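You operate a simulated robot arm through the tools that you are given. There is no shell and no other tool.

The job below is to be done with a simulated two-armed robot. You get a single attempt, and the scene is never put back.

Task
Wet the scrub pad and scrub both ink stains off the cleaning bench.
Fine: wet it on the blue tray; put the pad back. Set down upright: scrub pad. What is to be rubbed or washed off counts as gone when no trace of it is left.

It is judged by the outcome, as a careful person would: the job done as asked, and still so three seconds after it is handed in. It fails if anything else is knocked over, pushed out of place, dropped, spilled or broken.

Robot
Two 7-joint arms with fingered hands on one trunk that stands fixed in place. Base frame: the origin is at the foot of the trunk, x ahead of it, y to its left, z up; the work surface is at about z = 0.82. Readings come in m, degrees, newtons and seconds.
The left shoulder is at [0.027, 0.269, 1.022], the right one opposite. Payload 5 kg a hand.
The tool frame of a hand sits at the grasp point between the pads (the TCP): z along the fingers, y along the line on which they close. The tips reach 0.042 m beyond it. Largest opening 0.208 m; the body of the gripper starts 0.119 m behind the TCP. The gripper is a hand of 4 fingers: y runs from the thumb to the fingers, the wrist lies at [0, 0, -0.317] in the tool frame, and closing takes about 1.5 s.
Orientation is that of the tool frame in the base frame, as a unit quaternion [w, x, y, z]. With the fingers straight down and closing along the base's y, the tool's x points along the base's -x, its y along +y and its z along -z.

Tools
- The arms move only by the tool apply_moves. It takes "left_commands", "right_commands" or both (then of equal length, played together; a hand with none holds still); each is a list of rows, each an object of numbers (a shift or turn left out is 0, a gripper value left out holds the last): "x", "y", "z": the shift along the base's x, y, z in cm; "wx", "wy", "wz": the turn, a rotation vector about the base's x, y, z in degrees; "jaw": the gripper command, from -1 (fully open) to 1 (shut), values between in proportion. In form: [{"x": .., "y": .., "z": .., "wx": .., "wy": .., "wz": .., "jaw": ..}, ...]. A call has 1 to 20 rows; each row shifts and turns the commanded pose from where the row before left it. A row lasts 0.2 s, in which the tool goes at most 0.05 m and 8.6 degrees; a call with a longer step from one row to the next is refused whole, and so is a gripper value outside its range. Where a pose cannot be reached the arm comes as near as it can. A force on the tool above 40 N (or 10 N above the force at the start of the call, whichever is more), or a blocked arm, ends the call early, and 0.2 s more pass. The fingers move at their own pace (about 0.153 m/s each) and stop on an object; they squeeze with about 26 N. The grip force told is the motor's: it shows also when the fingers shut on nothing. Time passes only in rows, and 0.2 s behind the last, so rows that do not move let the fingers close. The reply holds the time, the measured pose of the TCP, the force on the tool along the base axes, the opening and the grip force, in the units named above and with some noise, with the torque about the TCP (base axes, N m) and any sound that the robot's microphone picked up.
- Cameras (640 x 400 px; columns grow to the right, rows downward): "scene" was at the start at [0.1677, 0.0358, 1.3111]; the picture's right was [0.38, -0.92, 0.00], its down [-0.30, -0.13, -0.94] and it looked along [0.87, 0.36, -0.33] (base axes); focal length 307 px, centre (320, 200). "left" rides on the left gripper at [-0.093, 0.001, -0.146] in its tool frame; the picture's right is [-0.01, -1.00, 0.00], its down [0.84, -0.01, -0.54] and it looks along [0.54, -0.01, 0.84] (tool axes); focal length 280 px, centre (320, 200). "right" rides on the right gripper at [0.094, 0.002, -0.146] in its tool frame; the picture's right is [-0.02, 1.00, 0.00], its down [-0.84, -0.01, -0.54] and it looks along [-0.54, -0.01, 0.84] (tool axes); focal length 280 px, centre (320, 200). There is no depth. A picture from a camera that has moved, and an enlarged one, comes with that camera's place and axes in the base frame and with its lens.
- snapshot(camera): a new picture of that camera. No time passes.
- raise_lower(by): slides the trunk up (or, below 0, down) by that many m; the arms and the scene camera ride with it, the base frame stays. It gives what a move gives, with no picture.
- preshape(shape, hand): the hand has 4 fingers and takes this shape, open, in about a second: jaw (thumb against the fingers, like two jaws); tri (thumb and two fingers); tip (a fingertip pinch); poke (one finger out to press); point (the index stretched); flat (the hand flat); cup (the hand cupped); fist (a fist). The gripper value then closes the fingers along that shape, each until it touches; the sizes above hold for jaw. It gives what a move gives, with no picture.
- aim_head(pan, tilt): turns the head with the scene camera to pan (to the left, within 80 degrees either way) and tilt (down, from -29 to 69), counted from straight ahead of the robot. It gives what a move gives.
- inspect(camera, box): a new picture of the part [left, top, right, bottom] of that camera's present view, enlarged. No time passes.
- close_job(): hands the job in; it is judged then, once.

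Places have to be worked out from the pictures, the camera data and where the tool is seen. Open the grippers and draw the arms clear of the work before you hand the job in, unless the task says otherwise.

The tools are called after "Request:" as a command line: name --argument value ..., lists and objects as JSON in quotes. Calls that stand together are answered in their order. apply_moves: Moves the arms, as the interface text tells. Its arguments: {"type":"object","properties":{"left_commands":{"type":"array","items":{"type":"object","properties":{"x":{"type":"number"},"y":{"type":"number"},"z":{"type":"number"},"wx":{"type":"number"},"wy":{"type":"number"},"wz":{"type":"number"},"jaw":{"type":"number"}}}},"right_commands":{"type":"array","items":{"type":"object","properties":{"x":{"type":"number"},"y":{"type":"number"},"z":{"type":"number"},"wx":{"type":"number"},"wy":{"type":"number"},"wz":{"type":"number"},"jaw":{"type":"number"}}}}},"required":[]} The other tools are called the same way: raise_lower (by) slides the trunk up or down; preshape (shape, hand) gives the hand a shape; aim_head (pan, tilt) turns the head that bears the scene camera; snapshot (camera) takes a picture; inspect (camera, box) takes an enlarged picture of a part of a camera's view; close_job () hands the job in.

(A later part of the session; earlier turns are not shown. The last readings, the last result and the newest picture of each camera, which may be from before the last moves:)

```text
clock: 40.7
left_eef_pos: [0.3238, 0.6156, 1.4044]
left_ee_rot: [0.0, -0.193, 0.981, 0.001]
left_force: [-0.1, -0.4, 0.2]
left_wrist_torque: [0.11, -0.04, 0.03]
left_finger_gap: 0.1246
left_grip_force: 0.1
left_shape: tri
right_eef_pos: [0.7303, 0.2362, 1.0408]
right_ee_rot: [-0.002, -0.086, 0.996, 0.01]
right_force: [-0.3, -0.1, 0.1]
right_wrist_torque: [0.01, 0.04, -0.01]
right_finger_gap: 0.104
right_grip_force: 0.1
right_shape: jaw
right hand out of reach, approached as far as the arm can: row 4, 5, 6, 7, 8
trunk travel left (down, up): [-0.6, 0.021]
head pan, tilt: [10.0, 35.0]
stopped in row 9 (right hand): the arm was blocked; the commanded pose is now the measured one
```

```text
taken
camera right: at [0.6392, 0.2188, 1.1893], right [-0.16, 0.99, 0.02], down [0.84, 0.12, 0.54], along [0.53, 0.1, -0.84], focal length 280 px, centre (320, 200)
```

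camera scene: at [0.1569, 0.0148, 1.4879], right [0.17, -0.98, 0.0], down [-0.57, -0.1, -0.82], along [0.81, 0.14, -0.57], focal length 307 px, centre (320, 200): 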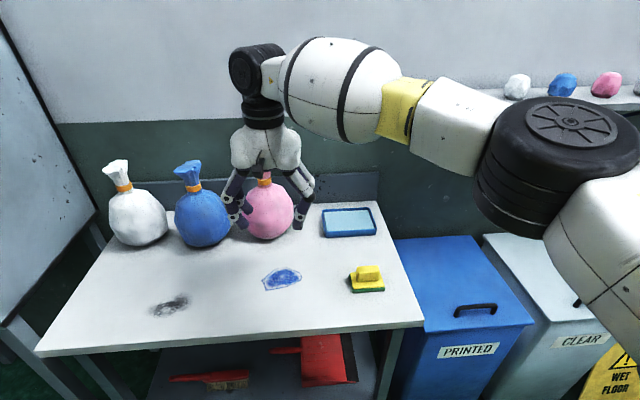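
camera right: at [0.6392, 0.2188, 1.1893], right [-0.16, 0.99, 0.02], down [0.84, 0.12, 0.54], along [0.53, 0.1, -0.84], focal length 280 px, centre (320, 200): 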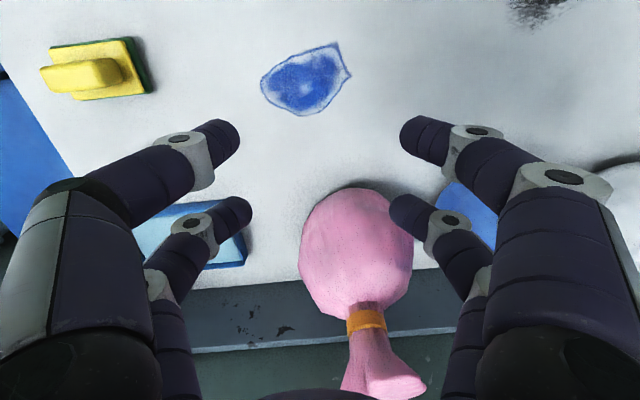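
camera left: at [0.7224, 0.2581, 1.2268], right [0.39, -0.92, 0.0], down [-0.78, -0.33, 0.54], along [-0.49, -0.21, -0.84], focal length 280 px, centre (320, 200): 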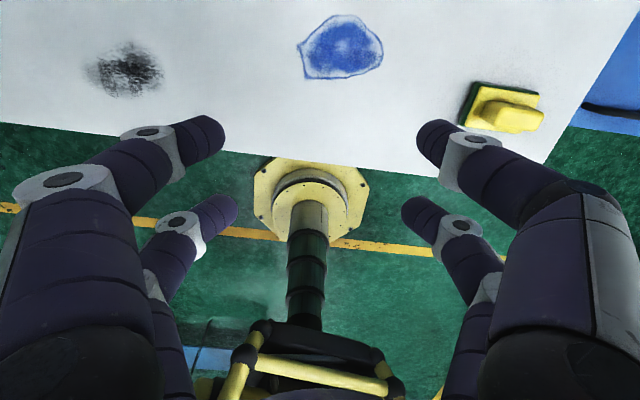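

The right arm's limit here is around y = 0.3, and it kept deflecting toward a smaller yaw, which points to the wrist roll. I'll back off, turn the hand about -75°, and try the black stain again.

Request:
apply_moves --right_commands '[{"x": -1, "y": -2, "wx": -0.5}, {"x": -1.5, "y": -2, "wx": -0.5}, {"x": -1.5, "y": -2, "wz": -4}, {"wz": -8}, {"wz": -8}, {"wz": -8}, {"wz": -8}, {"wz": -8}, {"wz": -8}, {"wz": -8}, {"wz": -8}, {}]'

Request:
apply_moves --right_commands '[{"x": -1.0, "y": 2.0}, {"x": -1.0, "y": 2.6}, {"x": -1.0, "y": 2.6}, {"x": -1.0, "y": 2.6}, {"x": -1.0, "y": 2.6}, {"x": -1.0, "y": 2.6}, {"x": -1.0, "y": 2.6}, {"x": -1.0, "y": 2.6}, {"x": -1.0, "y": 2.6}, {"x": -1.0, "y": 2.6}, {"x": -1.0, "y": 2.6}, {}]'

Request:
snapshot --camera "scene"

Request:
snapshot --camera "right"

```text
clock: 42.7
left_eef_pos: [0.3224, 0.6169, 1.4048]
left_ee_rot: [-0.001, -0.192, 0.981, 0.0]
left_force: [-0.6, 1.0, -0.1]
left_wrist_torque: [-0.04, -0.11, 0.01]
left_finger_gap: 0.1248
left_grip_force: 0.0
left_shape: tri
right_eef_pos: [0.7479, 0.1005, 1.0718]
right_ee_rot: [-0.043, 0.389, 0.918, 0.056]
right_force: [-0.2, 0.7, 0.1]
right_wrist_torque: [-0.09, -0.06, -0.01]
right_finger_gap: 0.1042
right_grip_force: 0.1
right_shape: jaw
right hand out of reach, approached as far as the arm can: row 9
trunk travel left (down, up): [-0.6, 0.021]
head pan, tilt: [10.0, 35.0]
stopped in row 9 (right hand): the arm was blocked; the commanded pose is now the measured one
```

```text
clock: 43.9
left_eef_pos: [0.3235, 0.6159, 1.4062]
left_ee_rot: [0.001, -0.193, 0.981, 0.0]
left_force: [-0.7, -0.4, 0.9]
left_wrist_torque: [0.06, -0.1, -0.02]
left_finger_gap: 0.1243
left_grip_force: 0.1
left_shape: tri
right_eef_pos: [0.7572, 0.1291, 1.1166]
right_ee_rot: [-0.081, 0.426, 0.895, 0.11]
right_force: [-1.0, -0.1, 0.3]
right_wrist_torque: [0.02, 0.0, -0.02]
right_finger_gap: 0.1041
right_grip_force: 0.2
right_shape: jaw
right hand out of reach, approached as far as the arm can: row 2, 3, 4, 5, 6
trunk travel left (down, up): [-0.6, 0.021]
head pan, tilt: [10.0, 35.0]
stopped in row 6 (right hand): the arm was blocked; the commanded pose is now the measured one
```

```text
taken
camera scene: at [0.1562, 0.0151, 1.4879], right [0.17, -0.98, 0.0], down [-0.56, -0.1, -0.82], along [0.81, 0.14, -0.57], focal length 307 px, centre (320, 200)
```

scene: 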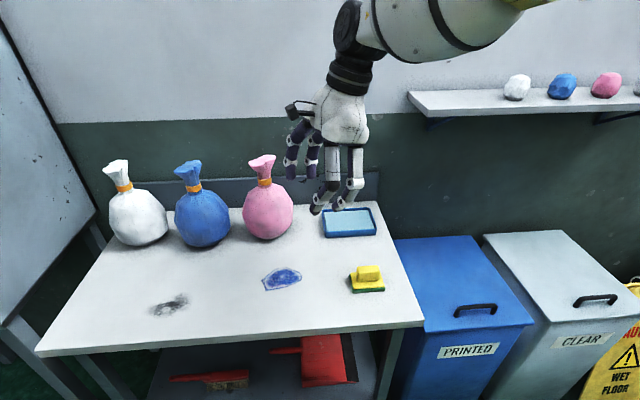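

```text
taken
camera right: at [0.707, 0.1617, 1.2795], right [0.79, 0.6, 0.12], down [0.54, -0.78, 0.32], along [0.29, -0.18, -0.94], focal length 280 px, centre (320, 200)
```

right: 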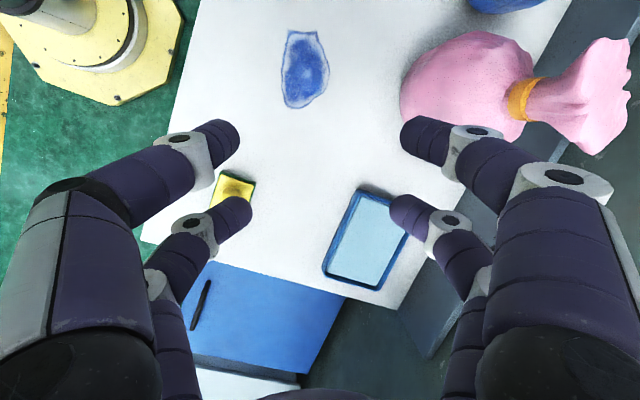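

Turning that way runs out at about -45°, so I'll stop pushing the right wrist. With the trunk raised the left arm may cover everything by symmetry, so I'll restore the right hand's orientation and retreat it to its own side.

Request:
apply_moves --right_commands '[{"x": -0.5, "y": -1.3, "z": 0.5, "wx": -1.19, "wy": -1.16, "wz": 6.62}, {"x": -0.5, "y": -1.3, "z": 0.5, "wx": -1.19, "wy": -1.16, "wz": 6.62}, {"x": -0.5, "y": -1.3, "z": 0.5, "wx": -1.19, "wy": -1.16, "wz": 6.62}, {"x": -0.5, "y": -1.3, "z": 0.5, "wx": -1.19, "wy": -1.16, "wz": 6.62}, {"x": -0.5, "y": -1.3, "z": 0.5, "wx": -1.19, "wy": -1.16, "wz": 6.62}, {"x": -0.5, "y": -1.3, "z": 0.5, "wx": -1.19, "wy": -1.16, "wz": 6.62}, {"x": -0.5, "y": -1.3, "z": 0.5, "wx": -1.19, "wy": -1.16, "wz": 6.62}, {"x": -0.5, "y": -1.3, "z": 0.5, "wx": -1.19, "wy": -1.16, "wz": 6.62}, {"x": -0.5, "y": -1.3, "z": 0.5, "wx": -1.19, "wy": -1.16, "wz": 6.62}, {"x": -0.5, "y": -1.3, "z": 0.5, "wx": -1.19, "wy": -1.16, "wz": 6.62}, {}]'

Request:
apply_moves --right_commands '[{"x": -2.5, "y": -3.5, "z": 1}, {"x": -2.5, "y": -3.5, "z": 1}, {"x": -2.5, "y": -3.5, "z": 1}, {"x": -2.5, "y": -3.5, "z": 1}, {"x": -2.5, "y": -3.5, "z": 1}, {"x": -2.5, "y": -3.5, "z": 1}, {"x": -2.5, "y": -3.5, "z": 1}, {"x": -2.5, "y": -3.5, "z": 1}, {"x": -2.5, "y": -3.5, "z": 1}, {"x": -2.5, "y": -3.5, "z": 1}, {"x": -2.5, "y": -3.5, "z": 1}, {"x": -2.5, "y": -3.5, "z": 1}, {}]'

Request:
snapshot --camera "scene"

```text
clock: 46.3
left_eef_pos: [0.3238, 0.6169, 1.4058]
left_ee_rot: [0.0, -0.193, 0.981, -0.001]
left_force: [-0.4, 1.1, -0.4]
left_wrist_torque: [-0.05, -0.02, 0.01]
left_finger_gap: 0.1247
left_grip_force: 0.0
left_shape: tri
right_eef_pos: [0.706, 0.002, 1.162]
right_ee_rot: [0.002, -0.138, 0.99, -0.002]
right_force: [0.0, 0.6, -0.8]
right_wrist_torque: [-0.08, 0.0, 0.01]
right_finger_gap: 0.104
right_grip_force: 0.0
right_shape: jaw
trunk travel left (down, up): [-0.6, 0.021]
head pan, tilt: [10.0, 35.0]
```

```text
clock: 49.1
left_eef_pos: [0.325, 0.618, 1.4037]
left_ee_rot: [-0.001, -0.192, 0.981, 0.001]
left_force: [1.8, 1.3, 0.0]
left_wrist_torque: [-0.11, 0.21, 0.01]
left_finger_gap: 0.1249
left_grip_force: 0.2
left_shape: tri
right_eef_pos: [0.4086, -0.4195, 1.2826]
right_ee_rot: [0.002, -0.138, 0.99, -0.002]
right_force: [1.8, 0.3, -0.2]
right_wrist_torque: [-0.1, 0.16, -0.03]
right_finger_gap: 0.1041
right_grip_force: 0.0
right_shape: jaw
trunk travel left (down, up): [-0.6, 0.021]
head pan, tilt: [10.0, 35.0]
```

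```text
taken
camera scene: at [0.1581, 0.0168, 1.4876], right [0.17, -0.98, 0.0], down [-0.57, -0.1, -0.82], along [0.81, 0.14, -0.57], focal length 307 px, centre (320, 200)
```

scene: 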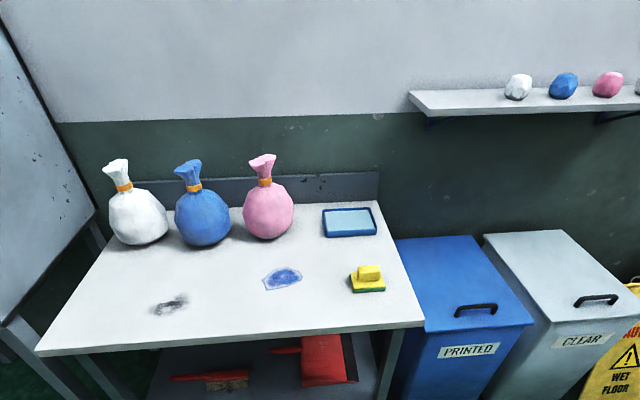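

The right hand is parked at (0.41, -0.42). I'll bring the left hand to about (0.65, 0.30, 1.06), lined up with the pad's yaw, as the first step of testing the left arm with the trunk raised.

Request:
apply_moves --left_commands '[{"x": 2.7, "y": -2.6, "z": -2.9, "wz": -0.55}, {"x": 2.7, "y": -2.6, "z": -2.9, "wz": -0.55}, {"x": 2.7, "y": -2.6, "z": -2.9, "wz": -0.55}, {"x": 2.7, "y": -2.6, "z": -2.9, "wz": -0.55}, {"x": 2.7, "y": -2.6, "z": -2.9, "wz": -0.55}, {"x": 2.7, "y": -2.6, "z": -2.9, "wz": -0.55}, {"x": 2.7, "y": -2.6, "z": -2.9, "wz": -0.55}, {"x": 2.7, "y": -2.6, "z": -2.9, "wz": -0.55}, {"x": 2.7, "y": -2.6, "z": -2.9, "wz": -0.55}, {"x": 2.7, "y": -2.6, "z": -2.9, "wz": -0.55}, {"x": 2.7, "y": -2.6, "z": -2.9, "wz": -0.55}, {"x": 2.7, "y": -2.6, "z": -2.9, "wz": -0.55}, {}]'

Request:
snapshot --camera "scene"

```text
clock: 51.9
left_eef_pos: [0.647, 0.3037, 1.0565]
left_ee_rot: [0.001, -0.136, 0.991, 0.0]
left_force: [-0.7, -0.3, 0.8]
left_wrist_torque: [-0.02, -0.07, -0.03]
left_finger_gap: 0.1248
left_grip_force: 0.1
left_shape: tri
right_eef_pos: [0.4066, -0.4205, 1.2858]
right_ee_rot: [0.003, -0.138, 0.99, -0.002]
right_force: [-1.1, 0.2, 0.5]
right_wrist_torque: [0.0, -0.15, -0.02]
right_finger_gap: 0.104
right_grip_force: 0.1
right_shape: jaw
trunk travel left (down, up): [-0.6, 0.021]
head pan, tilt: [10.0, 35.0]
```

```text
taken
camera scene: at [0.1552, 0.0158, 1.4883], right [0.17, -0.98, 0.0], down [-0.56, -0.1, -0.82], along [0.81, 0.14, -0.57], focal length 307 px, centre (320, 200)
```

scene: 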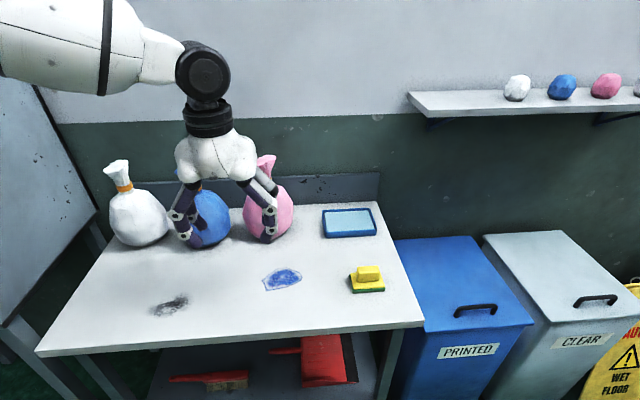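

The left arm got there cleanly. Now I'll carry it across to above the pad.

Request:
apply_moves --left_commands '[{"x": 0.74, "y": -3.15}, {"x": 0.74, "y": -3.15}, {"x": 0.74, "y": -3.15}, {"x": 0.74, "y": -3.15}, {"x": 0.74, "y": -3.15}, {"x": 0.74, "y": -3.15}, {"x": 0.74, "y": -3.15}, {"x": 0.74, "y": -3.15}, {"x": 0.74, "y": -3.15}, {"x": 0.74, "y": -3.15}, {}]'

Request:
snapshot --camera "scene"

Request:
snapshot --camera "left"

```text
clock: 54.3
left_eef_pos: [0.6492, 0.1858, 1.0624]
left_ee_rot: [0.0, -0.135, 0.991, -0.001]
left_force: [-0.1, 0.5, 0.1]
left_wrist_torque: [0.02, -0.01, -0.01]
left_finger_gap: 0.1246
left_grip_force: 0.1
left_shape: tri
left hand out of reach, approached as far as the arm can: row 4, 5, 6, 7, 8, 9, 10
right_eef_pos: [0.4062, -0.4208, 1.2827]
right_ee_rot: [0.003, -0.138, 0.99, -0.001]
right_force: [-0.1, -0.5, -0.6]
right_wrist_torque: [-0.03, 0.01, -0.01]
right_finger_gap: 0.1037
right_grip_force: 0.0
right_shape: jaw
trunk travel left (down, up): [-0.6, 0.021]
head pan, tilt: [10.0, 35.0]
```

```text
taken
camera scene: at [0.1565, 0.0154, 1.4879], right [0.17, -0.98, 0.0], down [-0.56, -0.1, -0.82], along [0.81, 0.14, -0.57], focal length 307 px, centre (320, 200)
```

scene: 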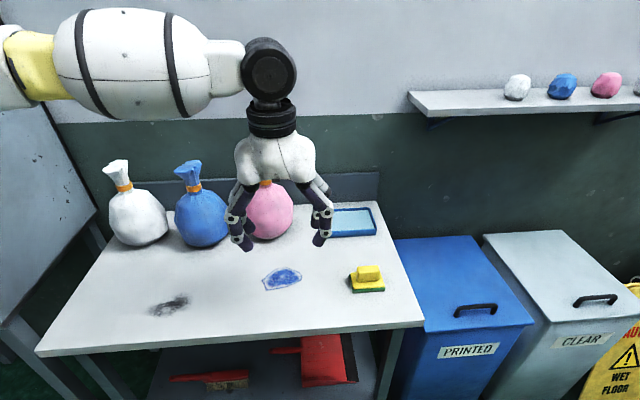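

```text
taken
camera left: at [0.74, 0.2131, 1.2077], right [0.28, -0.96, 0.0], down [-0.81, -0.24, 0.54], along [-0.52, -0.15, -0.84], focal length 280 px, centre (320, 200)
```

left: 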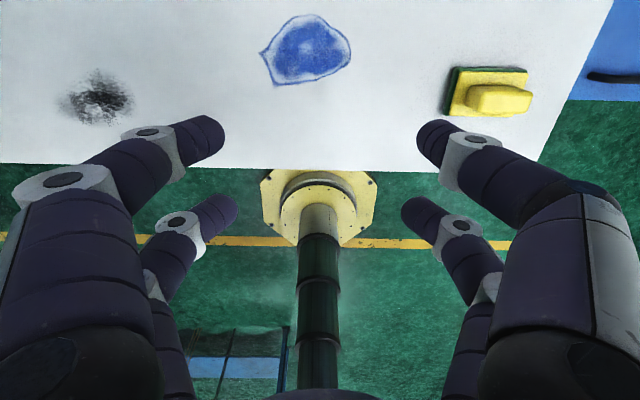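

The left arm stops at y ≈ 0.19 at this yaw. The mirror of the right arm's good posture would be the opposite yaw, so I'll turn the left hand by -32° and try moving right again.

Request:
apply_moves --left_commands '[{"y": 1.5, "wz": -8}, {"wz": -8}, {"wz": -8}, {"wz": -8}, {"x": 0.74, "y": -3.0}, {"x": 0.74, "y": -3.0}, {"x": 0.74, "y": -3.0}, {"x": 0.74, "y": -3.0}, {"x": 0.74, "y": -3.0}, {}]'

Request:
snapshot --camera "scene"

```text
clock: 56.5
left_eef_pos: [0.6445, 0.1832, 1.063]
left_ee_rot: [0.0, 0.142, 0.99, 0.0]
left_force: [0.7, 0.4, -0.2]
left_wrist_torque: [0.05, 0.02, -0.01]
left_finger_gap: 0.1244
left_grip_force: 0.1
left_shape: tri
left hand out of reach, approached as far as the arm can: row 5, 6, 7, 8, 9
right_eef_pos: [0.4069, -0.4207, 1.283]
right_ee_rot: [0.002, -0.138, 0.99, -0.002]
right_force: [1.1, -0.4, -1.1]
right_wrist_torque: [-0.01, 0.03, 0.01]
right_finger_gap: 0.1039
right_grip_force: 0.1
right_shape: jaw
trunk travel left (down, up): [-0.6, 0.021]
head pan, tilt: [10.0, 35.0]
```

```text
taken
camera scene: at [0.1568, 0.0154, 1.4879], right [0.17, -0.98, 0.0], down [-0.56, -0.1, -0.82], along [0.81, 0.14, -0.57], focal length 307 px, centre (320, 200)
```

scene: 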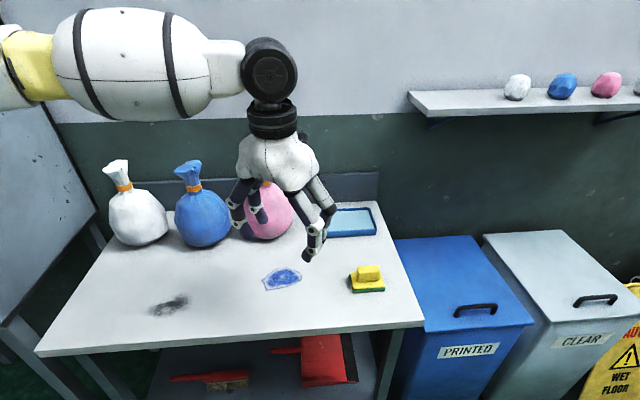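

The left arm's right-hand limit is about y = 0.18 at any yaw, while the right arm handles y up to about 0.25. So the plan is:

- **Right arm:** pick up the pad, wet it, scrub the blue stain, and set the pad down near (0.67, 0.22).
- **Left arm:** pick it up there, scrub the black stain, and bring it back to that spot.
- **Right arm:** return the pad to its place.

I'll move the left arm clear first.

Request:
apply_moves --left_commands '[{"x": -2.4, "y": 4.1, "z": 0.9, "wz": 3.2}, {"x": -2.4, "y": 4.1, "z": 0.9, "wz": 3.2}, {"x": -2.4, "y": 4.1, "z": 0.9, "wz": 3.2}, {"x": -2.4, "y": 4.1, "z": 0.9, "wz": 3.2}, {"x": -2.4, "y": 4.1, "z": 0.9, "wz": 3.2}, {"x": -2.4, "y": 4.1, "z": 0.9, "wz": 3.2}, {"x": -2.4, "y": 4.1, "z": 0.9, "wz": 3.2}, {"x": -2.4, "y": 4.1, "z": 0.9, "wz": 3.2}, {"x": -2.4, "y": 4.1, "z": 0.9, "wz": 3.2}, {"x": -2.4, "y": 4.1, "z": 0.9, "wz": 3.2}, {}, {}]' --right_commands '[{}, {}, {"x": 3, "y": 3.7, "z": -1.2}, {"x": 3, "y": 3.7, "z": -1.2}, {"x": 3, "y": 3.7, "z": -1.2}, {"x": 3, "y": 3.7, "z": -1.2}, {"x": 3, "y": 3.7, "z": -1.2}, {"x": 3, "y": 3.7, "z": -1.2}, {"x": 3, "y": 3.7, "z": -1.2}, {"x": 3, "y": 3.7, "z": -1.2}, {"x": 3, "y": 3.7, "z": -1.2}, {}]'

Request:
apply_moves --right_commands '[{"x": 1.4, "y": 3.0, "z": -2.5}, {"x": 0.5, "y": 2, "z": -3}, {"y": 1.5, "z": -3}, {"y": 1.3, "z": -3}, {}, {}]'

Request:
snapshot --camera "scene"

Request:
snapshot --camera "right"

```text
clock: 59.1
left_eef_pos: [0.4024, 0.5959, 1.1553]
left_ee_rot: [0.001, -0.136, 0.991, 0.0]
left_force: [-0.9, 0.4, 0.4]
left_wrist_torque: [0.04, -0.16, 0.03]
left_finger_gap: 0.1249
left_grip_force: 0.1
left_shape: tri
right_eef_pos: [0.675, -0.086, 1.1768]
right_ee_rot: [0.003, -0.139, 0.99, -0.001]
right_force: [-0.4, 0.0, 1.0]
right_wrist_torque: [0.0, -0.12, -0.01]
right_finger_gap: 0.1042
right_grip_force: 0.1
right_shape: jaw
trunk travel left (down, up): [-0.6, 0.021]
head pan, tilt: [10.0, 35.0]
```

```text
clock: 60.5
left_eef_pos: [0.4041, 0.5956, 1.1543]
left_ee_rot: [0.0, -0.136, 0.991, 0.0]
left_force: [0.1, -0.3, -0.6]
left_wrist_torque: [0.02, 0.03, -0.02]
left_finger_gap: 0.1247
left_grip_force: 0.2
left_shape: tri
right_eef_pos: [0.6945, -0.008, 1.0602]
right_ee_rot: [0.002, -0.137, 0.991, -0.001]
right_force: [-0.7, 0.5, -0.5]
right_wrist_torque: [0.01, 0.03, 0.01]
right_finger_gap: 0.104
right_grip_force: 0.0
right_shape: jaw
trunk travel left (down, up): [-0.6, 0.021]
head pan, tilt: [10.0, 35.0]
```

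```text
taken
camera scene: at [0.157, 0.0156, 1.4878], right [0.17, -0.98, 0.0], down [-0.57, -0.1, -0.82], along [0.81, 0.14, -0.57], focal length 307 px, centre (320, 200)
```

scene: 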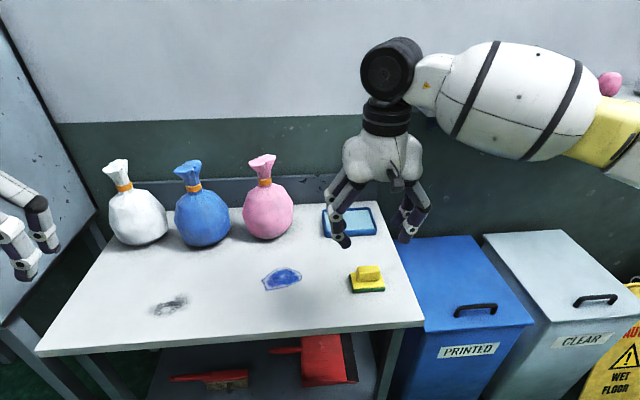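

```text
taken
camera right: at [0.6044, -0.032, 1.2077], right [-0.26, 0.97, 0.0], down [0.81, 0.22, 0.54], along [0.52, 0.14, -0.84], focal length 280 px, centre (320, 200)
```

right: 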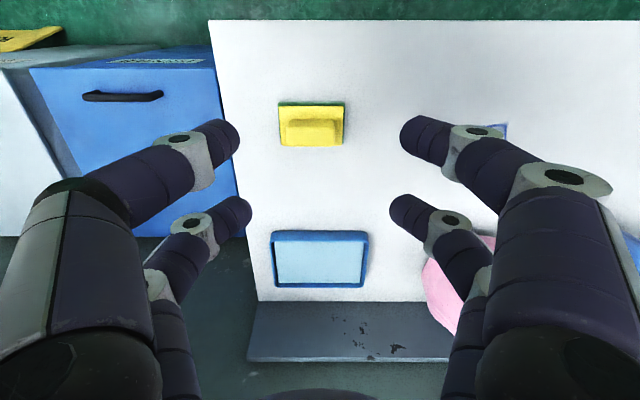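

From this view the finger pairs sit at about ±0.028 m along the tool's x. The handle's ends are too narrow to catch both pairs, so I'll pinch its long axis with the far pair only, which also gains reach at the tray. I'll close to about 6 cm in the air first, to see where the fingertips end up relative to the TCP.

Request:
apply_moves --right_commands '[{"jaw": 0.4}, {}, {}, {}]'

Request:
inspect --camera "scene" --box '[300, 100, 460, 300]'

Request:
snapshot --camera "right"

```text
clock: 61.5
left_eef_pos: [0.403, 0.5957, 1.1541]
left_ee_rot: [0.0, -0.136, 0.991, 0.0]
left_force: [-0.5, 0.3, -0.5]
left_wrist_torque: [-0.02, 0.01, 0.0]
left_finger_gap: 0.1245
left_grip_force: 0.0
left_shape: tri
right_eef_pos: [0.6938, -0.0094, 1.0613]
right_ee_rot: [0.002, -0.137, 0.991, -0.002]
right_force: [0.8, -0.7, 0.4]
right_wrist_torque: [0.01, -0.01, -0.01]
right_finger_gap: 0.0627
right_grip_force: 0.1
right_shape: jaw
trunk travel left (down, up): [-0.6, 0.021]
head pan, tilt: [10.0, 35.0]
```

```text
2.00 times, centred on (380, 200) of scene
camera zoom: at [0.1565, 0.0156, 1.4879], right [0.17, -0.98, 0.0], down [-0.56, -0.1, -0.82], along [0.81, 0.14, -0.57], focal length 614 px, centre (200, 200)
```

zoom: 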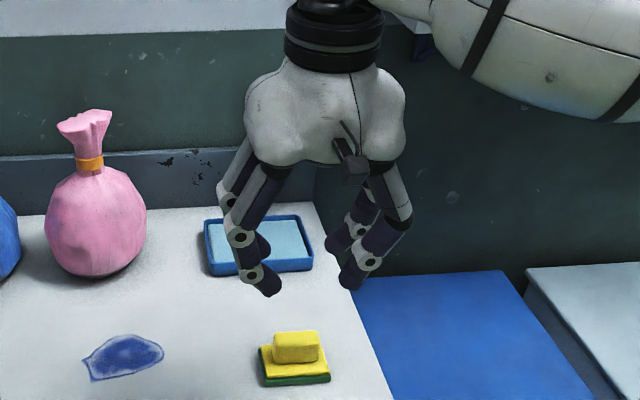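

```text
taken
camera right: at [0.604, -0.0321, 1.2081], right [-0.26, 0.97, 0.0], down [0.81, 0.22, 0.54], along [0.52, 0.14, -0.84], focal length 280 px, centre (320, 200)
```

right: 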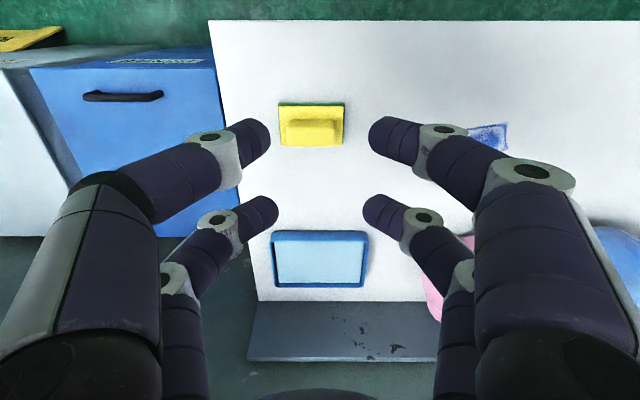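

The tips sit about 0.04 m below the TCP at this opening. I'll zoom both cameras on the pad to pin down the handle's position and height.

Request:
inspect --camera "right" --box '[262, 90, 362, 155]'

Request:
inspect --camera "scene" --box '[340, 255, 396, 300]'

```text
6.15 times, centred on (312, 122) of right
camera zoom: at [0.604, -0.0321, 1.2081], right [-0.26, 0.97, 0.0], down [0.81, 0.22, 0.54], along [0.52, 0.14, -0.84], focal length 1726 px, centre (369, 677)
```

zoom: 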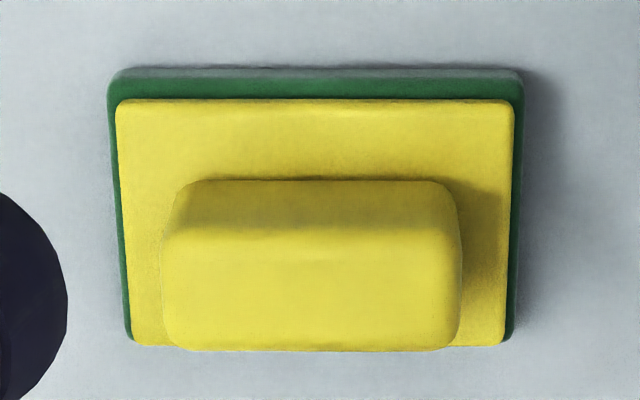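

```text
8.89 times, centred on (368, 278) of scene
camera zoom: at [0.1565, 0.0156, 1.4879], right [0.17, -0.98, 0.0], down [-0.56, -0.1, -0.82], along [0.81, 0.14, -0.57], focal length 2727 px, centre (-107, -489)
```

zoom: 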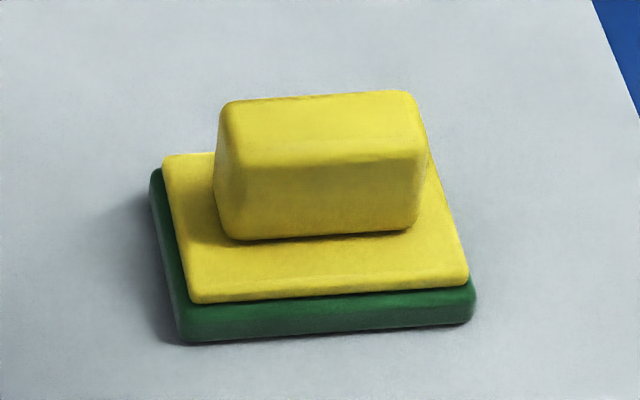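

Triangulating from both views, the pad's centre is about (0.722, -0.012). The flange top is about 2.2 cm above the bench, and the handle is about 3.1 cm tall and 5.6 cm long. I'll open a little, line the far finger pair up with the handle's ends, and descend to TCP z ≈ 0.925 to check.

Request:
apply_moves --right_commands '[{"x": 0.07, "y": -1.0, "jaw": 0.12}, {"z": -2.7}, {"z": -2.7}, {"z": -2.7}, {"z": -2.7}, {"z": -2.7}, {}, {}]'

Request:
snapshot --camera "right"

Request:
inspect --camera "scene" --box '[300, 180, 440, 300]'

```text
clock: 63.3
left_eef_pos: [0.4023, 0.5968, 1.1545]
left_ee_rot: [0.0, -0.135, 0.991, 0.0]
left_force: [0.2, -0.5, 0.6]
left_wrist_torque: [0.04, 0.0, -0.02]
left_finger_gap: 0.1246
left_grip_force: 0.1
left_shape: tri
right_eef_pos: [0.6954, -0.0167, 0.9242]
right_ee_rot: [0.002, -0.138, 0.99, -0.001]
right_force: [0.4, -0.3, 0.0]
right_wrist_torque: [-0.01, 0.05, -0.01]
right_finger_gap: 0.0908
right_grip_force: 0.0
right_shape: jaw
trunk travel left (down, up): [-0.6, 0.021]
head pan, tilt: [10.0, 35.0]
```

```text
taken
camera right: at [0.6052, -0.0402, 1.0717], right [-0.26, 0.97, 0.0], down [0.81, 0.22, 0.54], along [0.52, 0.14, -0.84], focal length 280 px, centre (320, 200)
```

right: 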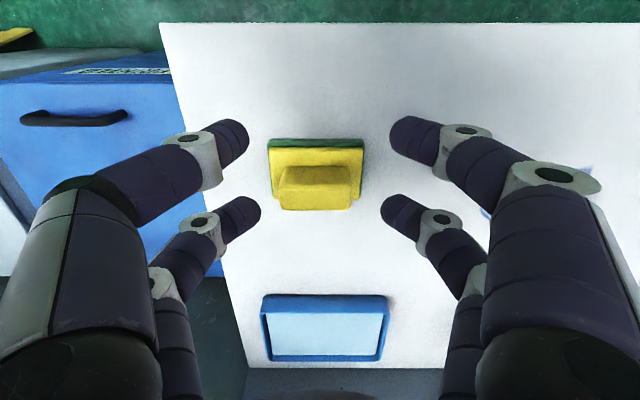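

```text
3.33 times, centred on (370, 240) of scene
camera zoom: at [0.1568, 0.0156, 1.4879], right [0.17, -0.98, 0.0], down [-0.57, -0.1, -0.82], along [0.81, 0.14, -0.57], focal length 1023 px, centre (153, 67)
```

zoom: 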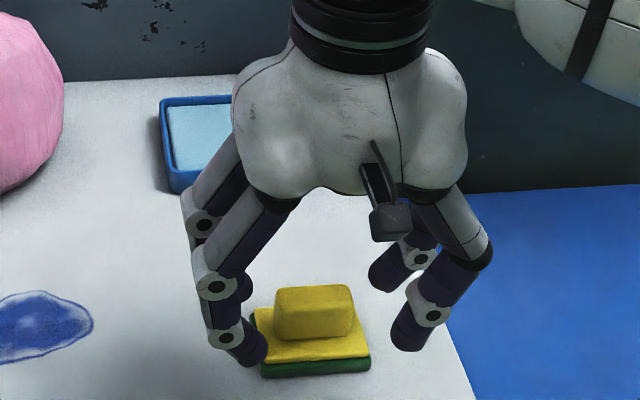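

Both views agree: the far pair straddles the handle's ends, and the side-to-side alignment is within a couple of mm. I'll go down the last 2.7 cm slowly, watching the force.

Request:
apply_moves --right_commands '[{"z": -0.9}, {"z": -0.9}, {"z": -0.9}, {}, {}]'

Request:
inspect --camera "scene" --box '[320, 220, 420, 300]'

Request:
inspect --camera "right" --box '[200, 100, 440, 260]'

```text
clock: 64.5
left_eef_pos: [0.4033, 0.5967, 1.1549]
left_ee_rot: [0.0, -0.136, 0.991, 0.0]
left_force: [-1.2, 0.1, 0.3]
left_wrist_torque: [0.03, -0.01, 0.02]
left_finger_gap: 0.1247
left_grip_force: 0.0
left_shape: tri
right_eef_pos: [0.6952, -0.0175, 0.8986]
right_ee_rot: [0.002, -0.137, 0.991, -0.002]
right_force: [0.7, -0.1, 0.2]
right_wrist_torque: [0.01, -0.01, 0.05]
right_finger_gap: 0.091
right_grip_force: 0.0
right_shape: jaw
trunk travel left (down, up): [-0.6, 0.021]
head pan, tilt: [10.0, 35.0]
```

```text
5.00 times, centred on (370, 260) of scene
camera zoom: at [0.1566, 0.0155, 1.4879], right [0.17, -0.98, 0.0], down [-0.56, -0.1, -0.82], along [0.81, 0.14, -0.57], focal length 1534 px, centre (70, -100)
```

zoom: 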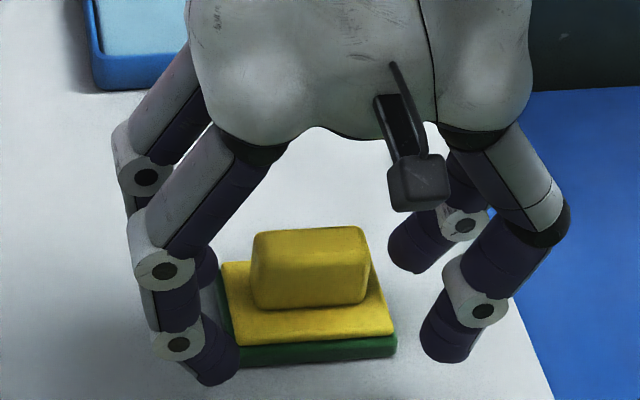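

```text
2.50 times, centred on (320, 180) of right
camera zoom: at [0.6051, -0.041, 1.0454], right [-0.26, 0.97, 0.0], down [0.81, 0.22, 0.54], along [0.52, 0.14, -0.84], focal length 701 px, centre (320, 250)
```

zoom: 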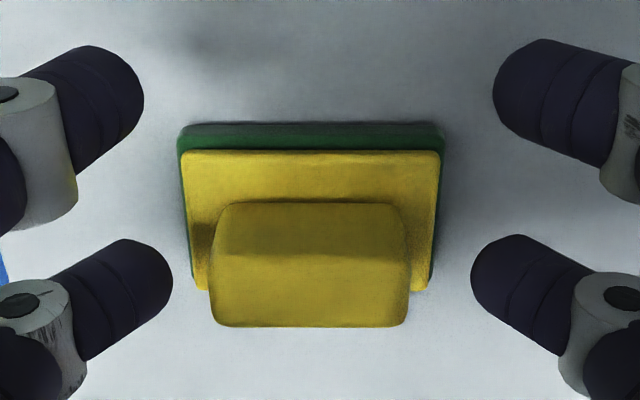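

Comparing apparent sizes between the two heights puts the flange top near z = 0.840, the handle top near 0.874 and the bench near 0.82. The tips can go about 1 cm lower, so I'll do that with a 3–4 mm centring shift.

Request:
apply_moves --right_commands '[{"x": -0.3, "y": -0.4}, {"z": -0.5}, {"z": -0.45}, {}, {}]'

Request:
inspect --camera "right" --box '[200, 100, 440, 260]'

```text
clock: 65.7
left_eef_pos: [0.4029, 0.5963, 1.155]
left_ee_rot: [0.0, -0.136, 0.991, 0.0]
left_force: [-0.3, 0.0, -0.6]
left_wrist_torque: [-0.01, 0.03, -0.01]
left_finger_gap: 0.1249
left_grip_force: 0.0
left_shape: tri
right_eef_pos: [0.6896, -0.0211, 0.8891]
right_ee_rot: [0.002, -0.138, 0.99, -0.001]
right_force: [0.3, -0.9, -0.3]
right_wrist_torque: [0.01, 0.03, -0.01]
right_finger_gap: 0.0911
right_grip_force: 0.1
right_shape: jaw
trunk travel left (down, up): [-0.6, 0.021]
head pan, tilt: [10.0, 35.0]
```

```text
2.50 times, centred on (320, 180) of right
camera zoom: at [0.6003, -0.0444, 1.0359], right [-0.26, 0.97, 0.0], down [0.81, 0.22, 0.54], along [0.52, 0.14, -0.84], focal length 701 px, centre (320, 250)
```

zoom: 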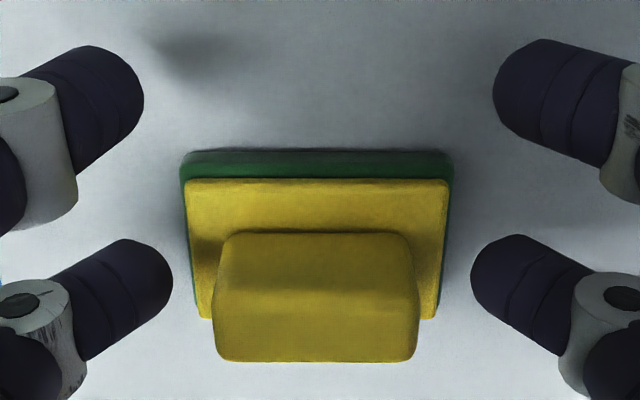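

After the extra descent the handle's middle sits slightly beyond the finger pair, so I'll nudge 5 mm forward and check again.

Request:
apply_moves --right_commands '[{"x": 0.5, "y": 0.1}, {}, {}]'

Request:
inspect --camera "right" --box '[200, 100, 440, 260]'

```text
clock: 66.5
left_eef_pos: [0.4029, 0.5956, 1.1542]
left_ee_rot: [0.0, -0.136, 0.991, 0.0]
left_force: [-0.4, -0.2, 0.1]
left_wrist_torque: [-0.01, 0.02, 0.01]
left_finger_gap: 0.1245
left_grip_force: 0.1
left_shape: tri
right_eef_pos: [0.6961, -0.0204, 0.8881]
right_ee_rot: [0.001, -0.138, 0.99, -0.001]
right_force: [-0.2, -0.3, 0.4]
right_wrist_torque: [0.01, -0.02, 0.02]
right_finger_gap: 0.0911
right_grip_force: 0.1
right_shape: jaw
trunk travel left (down, up): [-0.6, 0.021]
head pan, tilt: [10.0, 35.0]
```

```text
2.50 times, centred on (320, 180) of right
camera zoom: at [0.6065, -0.0436, 1.0353], right [-0.26, 0.97, 0.0], down [0.81, 0.22, 0.54], along [0.52, 0.14, -0.84], focal length 701 px, centre (320, 250)
```

zoom: 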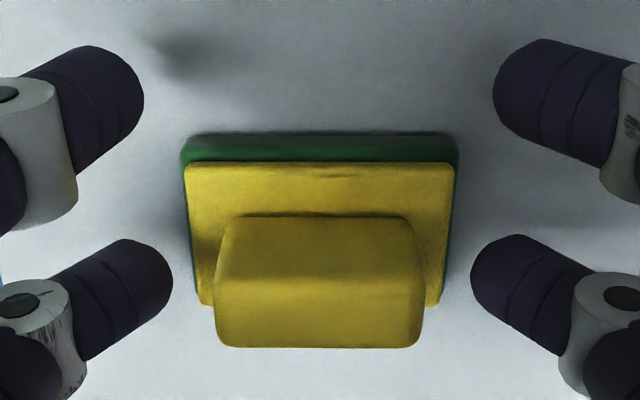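

The handle is centred between the far fingers. I'll record this pose (0.696, -0.020, 0.888) as the pad's home and close.

Request:
apply_moves --right_commands '[{"jaw": 0.4}, {"jaw": 0.5}, {"jaw": 0.7}, {"jaw": 1}, {"jaw": 1}, {"jaw": 1}, {"jaw": 1}]'

Request:
snapshot --camera "right"

Request:
inspect --camera "scene" --box '[320, 220, 420, 300]'

```text
clock: 68.1
left_eef_pos: [0.4029, 0.5953, 1.154]
left_ee_rot: [0.0, -0.136, 0.991, 0.0]
left_force: [0.3, 0.0, 0.1]
left_wrist_torque: [0.02, 0.01, 0.0]
left_finger_gap: 0.1247
left_grip_force: 0.0
left_shape: tri
right_eef_pos: [0.6967, -0.0215, 0.8888]
right_ee_rot: [0.002, -0.137, 0.991, -0.001]
right_force: [-0.1, 0.0, -1.1]
right_wrist_torque: [0.0, 0.05, -0.01]
right_finger_gap: 0.0095
right_grip_force: 25.7
right_shape: jaw
trunk travel left (down, up): [-0.6, 0.021]
head pan, tilt: [10.0, 35.0]
```

```text
taken
camera right: at [0.6065, -0.0437, 1.0353], right [-0.26, 0.97, 0.0], down [0.81, 0.22, 0.54], along [0.52, 0.14, -0.84], focal length 280 px, centre (320, 200)
```

right: 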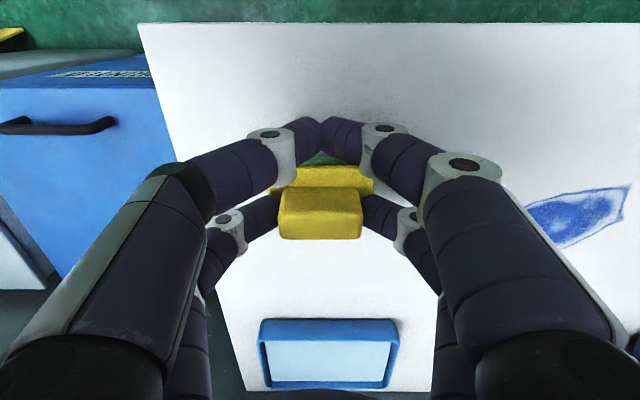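

```text
5.00 times, centred on (370, 260) of scene
camera zoom: at [0.1567, 0.0156, 1.4879], right [0.17, -0.98, 0.0], down [-0.56, -0.1, -0.82], along [0.81, 0.14, -0.57], focal length 1534 px, centre (70, -100)
```

zoom: 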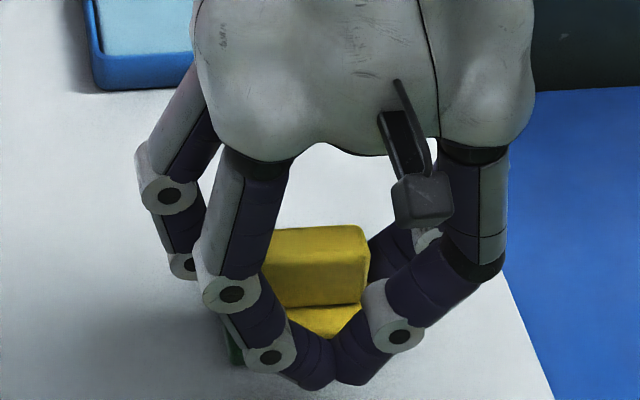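

The far pair holds the handle and the near pair has closed on itself in front of the pad. I'll lift a couple of cm and check that the pad comes up level.

Request:
apply_moves --right_commands '[{"z": 0.6}, {"z": 0.8}, {"z": 0.8}, {"z": 0.8}, {}, {}]'

Request:
snapshot --camera "right"

Request:
inspect --camera "scene" --box '[320, 200, 420, 300]'

```text
clock: 69.5
left_eef_pos: [0.4012, 0.595, 1.1542]
left_ee_rot: [0.0, -0.136, 0.991, 0.0]
left_force: [0.2, 0.0, 0.6]
left_wrist_torque: [0.0, 0.0, -0.03]
left_finger_gap: 0.1249
left_grip_force: 0.0
left_shape: tri
right_eef_pos: [0.6968, -0.0202, 0.9183]
right_ee_rot: [0.002, -0.137, 0.991, -0.001]
right_force: [0.5, 0.2, -0.7]
right_wrist_torque: [0.01, 0.02, 0.0]
right_finger_gap: 0.0098
right_grip_force: 26.1
right_shape: jaw
trunk travel left (down, up): [-0.6, 0.021]
head pan, tilt: [10.0, 35.0]
```

```text
taken
camera right: at [0.6062, -0.0432, 1.0657], right [-0.26, 0.97, 0.0], down [0.81, 0.22, 0.54], along [0.52, 0.14, -0.84], focal length 280 px, centre (320, 200)
```

right: 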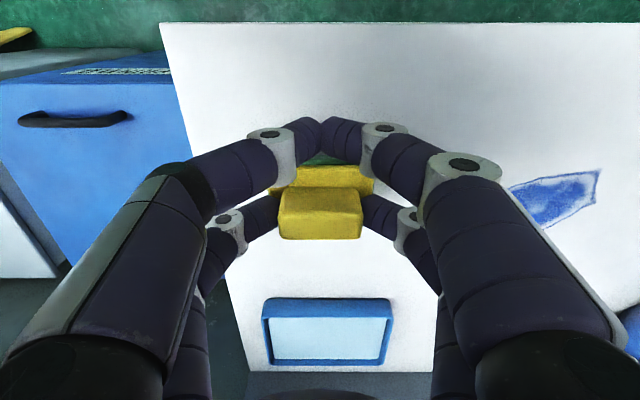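

```text
4.00 times, centred on (370, 250) of scene
camera zoom: at [0.1565, 0.0156, 1.4879], right [0.17, -0.98, 0.0], down [-0.56, -0.1, -0.82], along [0.81, 0.14, -0.57], focal length 1227 px, centre (120, 0)
```

zoom: 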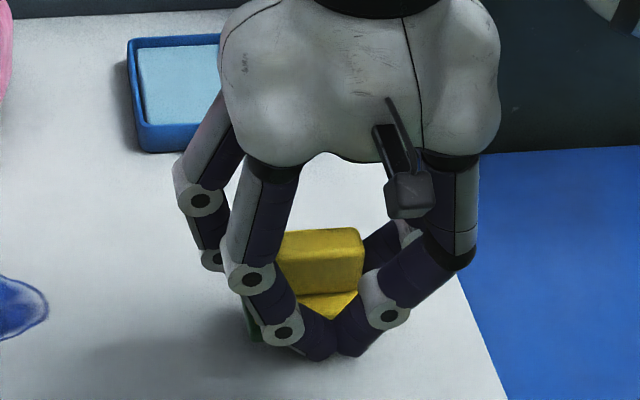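

The pad lifts firmly with the hand, and its bottom is 0.068 m below the TCP. I'll raise it and carry it toward the tray, stopping just short to measure the rim.

Request:
apply_moves --right_commands '[{"z": 2}, {"z": 2.5, "x": 1}, {"x": 2, "y": 0.6, "z": 2}, {"x": 2.5, "y": 0.8}, {"x": 2.5, "y": 0.8}, {"x": 2.5, "y": 0.8}, {"x": 2.5, "y": 0.8}, {"x": 2.5, "y": 0.8}, {"x": 2, "y": 0.7}, {"x": 1, "y": 0.3}, {}, {}]'

Request:
snapshot --camera "right"

Request:
snapshot --camera "scene"

```text
clock: 72.1
left_eef_pos: [0.4024, 0.5962, 1.1539]
left_ee_rot: [0.0, -0.136, 0.991, -0.001]
left_force: [-0.1, 0.7, -0.3]
left_wrist_torque: [0.01, 0.01, -0.03]
left_finger_gap: 0.1244
left_grip_force: 0.1
left_shape: tri
right_eef_pos: [0.8833, 0.0358, 0.9836]
right_ee_rot: [0.002, -0.139, 0.99, -0.002]
right_force: [-1.2, -0.1, -0.8]
right_wrist_torque: [0.0, 0.04, 0.02]
right_finger_gap: 0.01
right_grip_force: 25.8
right_shape: jaw
trunk travel left (down, up): [-0.6, 0.021]
head pan, tilt: [10.0, 35.0]
```

```text
taken
camera right: at [0.7929, 0.0125, 1.1313], right [-0.26, 0.97, 0.0], down [0.81, 0.22, 0.54], along [0.52, 0.14, -0.84], focal length 280 px, centre (320, 200)
```

right: 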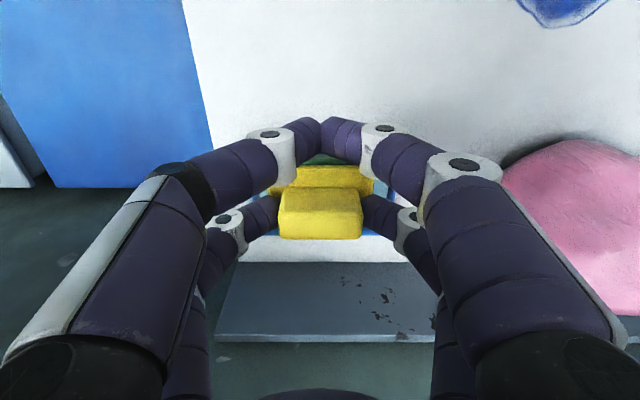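

```text
taken
camera scene: at [0.1566, 0.0157, 1.4879], right [0.17, -0.98, 0.0], down [-0.56, -0.1, -0.82], along [0.81, 0.14, -0.57], focal length 307 px, centre (320, 200)
```

scene: 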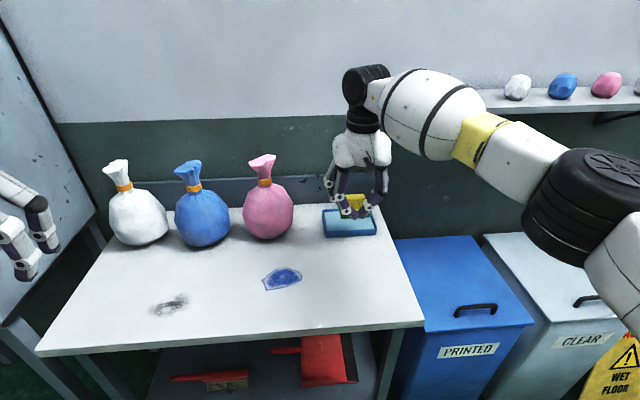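

The hand is near the tray with the pad level. I'll zoom the scene camera here to see how the pad lines up with the tray's rim.

Request:
inspect --camera "scene" --box '[310, 180, 390, 245]'

Request:
inspect --camera "right" --box '[200, 100, 440, 260]'

```text
6.15 times, centred on (350, 212) of scene
camera zoom: at [0.1566, 0.0157, 1.4879], right [0.17, -0.98, 0.0], down [-0.56, -0.1, -0.82], along [0.81, 0.14, -0.57], focal length 1888 px, centre (135, 123)
```

zoom: 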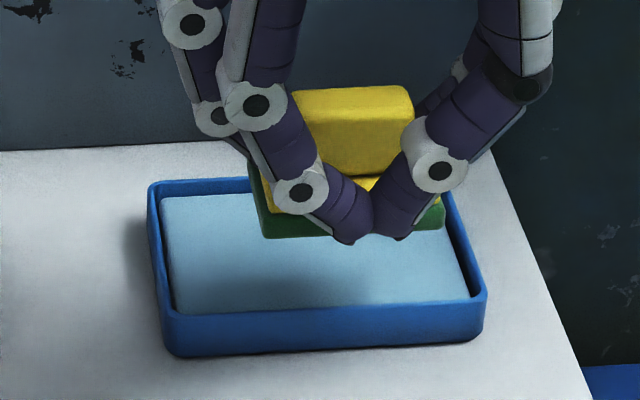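

```text
2.50 times, centred on (320, 180) of right
camera zoom: at [0.7929, 0.0125, 1.1313], right [-0.26, 0.97, 0.0], down [0.81, 0.22, 0.54], along [0.52, 0.14, -0.84], focal length 701 px, centre (320, 250)
```

zoom: 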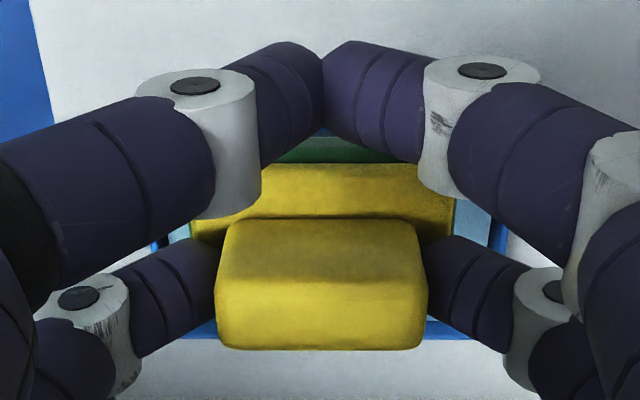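

The tray holds a wet sponge-like surface about level with its rim, around z = 0.84. I'll go forward about 4.8 cm so the pad clears the near inner edge, then lower partway.

Request:
apply_moves --right_commands '[{"x": 1.5, "y": 0.6}, {"x": 1.5, "y": 0.6}, {"x": 1.46, "y": 0.68}, {}, {"z": -1.5}, {"z": -1.5}, {"z": -1.5}, {}, {}]'

Request:
inspect --camera "scene" --box '[310, 180, 390, 245]'

Request:
snapshot --camera "right"

```text
clock: 74.1
left_eef_pos: [0.4019, 0.5959, 1.1544]
left_ee_rot: [0.0, -0.136, 0.991, 0.0]
left_force: [-0.9, 0.2, 0.4]
left_wrist_torque: [0.0, 0.0, -0.02]
left_finger_gap: 0.1249
left_grip_force: 0.0
left_shape: tri
right_eef_pos: [0.9164, 0.0481, 0.9336]
right_ee_rot: [0.001, -0.138, 0.99, -0.001]
right_force: [1.1, 0.1, -0.1]
right_wrist_torque: [-0.04, 0.01, 0.01]
right_finger_gap: 0.01
right_grip_force: 25.8
right_shape: jaw
right hand out of reach, approached as far as the arm can: row 3
trunk travel left (down, up): [-0.6, 0.021]
head pan, tilt: [10.0, 35.0]
```

```text
6.15 times, centred on (350, 212) of scene
camera zoom: at [0.1567, 0.0155, 1.4879], right [0.17, -0.98, 0.0], down [-0.56, -0.1, -0.82], along [0.81, 0.14, -0.57], focal length 1888 px, centre (135, 123)
```

zoom: 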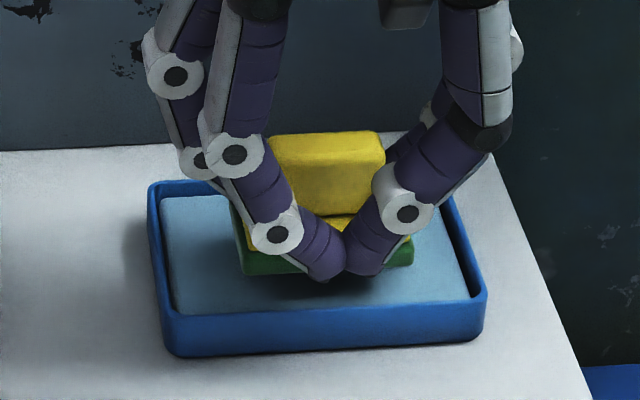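

```text
taken
camera right: at [0.8249, 0.0245, 1.0811], right [-0.26, 0.97, 0.0], down [0.81, 0.22, 0.54], along [0.52, 0.14, -0.84], focal length 280 px, centre (320, 200)
```

right: 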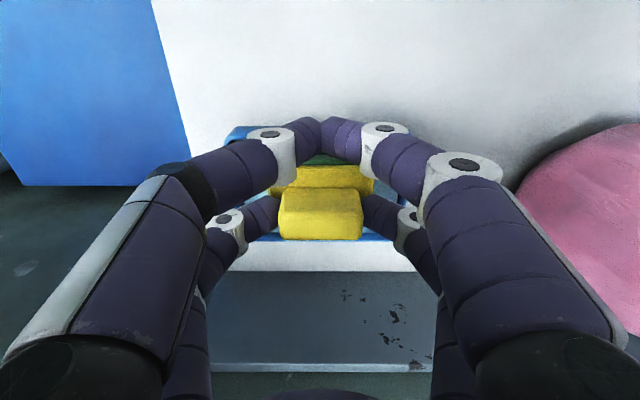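

The arm topped out about 1 cm short, so the pad's near edge would just meet the tray's rim. A 3° outward tilt about the closing axis gains about 1.5 cm, so I'll tilt and creep forward before lowering further.

Request:
apply_moves --right_commands '[{"wx": 0.41, "wy": -1.45}, {"wx": 0.41, "wy": -1.45}, {"x": 0.6, "y": 0.15}, {"x": 0.5, "y": 0.15}, {}, {}]'

Request:
inspect --camera "scene" --box '[310, 180, 390, 245]'

```text
clock: 75.5
left_eef_pos: [0.4026, 0.5955, 1.1544]
left_ee_rot: [0.0, -0.135, 0.991, 0.0]
left_force: [1.1, -0.2, 0.5]
left_wrist_torque: [-0.01, 0.04, 0.01]
left_finger_gap: 0.1247
left_grip_force: 0.1
left_shape: tri
right_eef_pos: [0.9263, 0.0489, 0.9363]
right_ee_rot: [0.028, -0.137, 0.99, 0.002]
right_force: [0.1, -0.9, -1.3]
right_wrist_torque: [-0.01, 0.03, 0.03]
right_finger_gap: 0.0096
right_grip_force: 25.6
right_shape: jaw
trunk travel left (down, up): [-0.6, 0.021]
head pan, tilt: [10.0, 35.0]
```

```text
6.15 times, centred on (350, 212) of scene
camera zoom: at [0.1566, 0.0156, 1.4879], right [0.17, -0.98, 0.0], down [-0.56, -0.1, -0.82], along [0.81, 0.14, -0.57], focal length 1888 px, centre (135, 123)
```

zoom: 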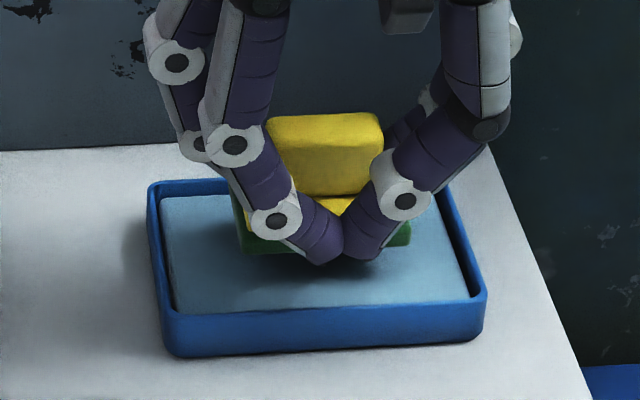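

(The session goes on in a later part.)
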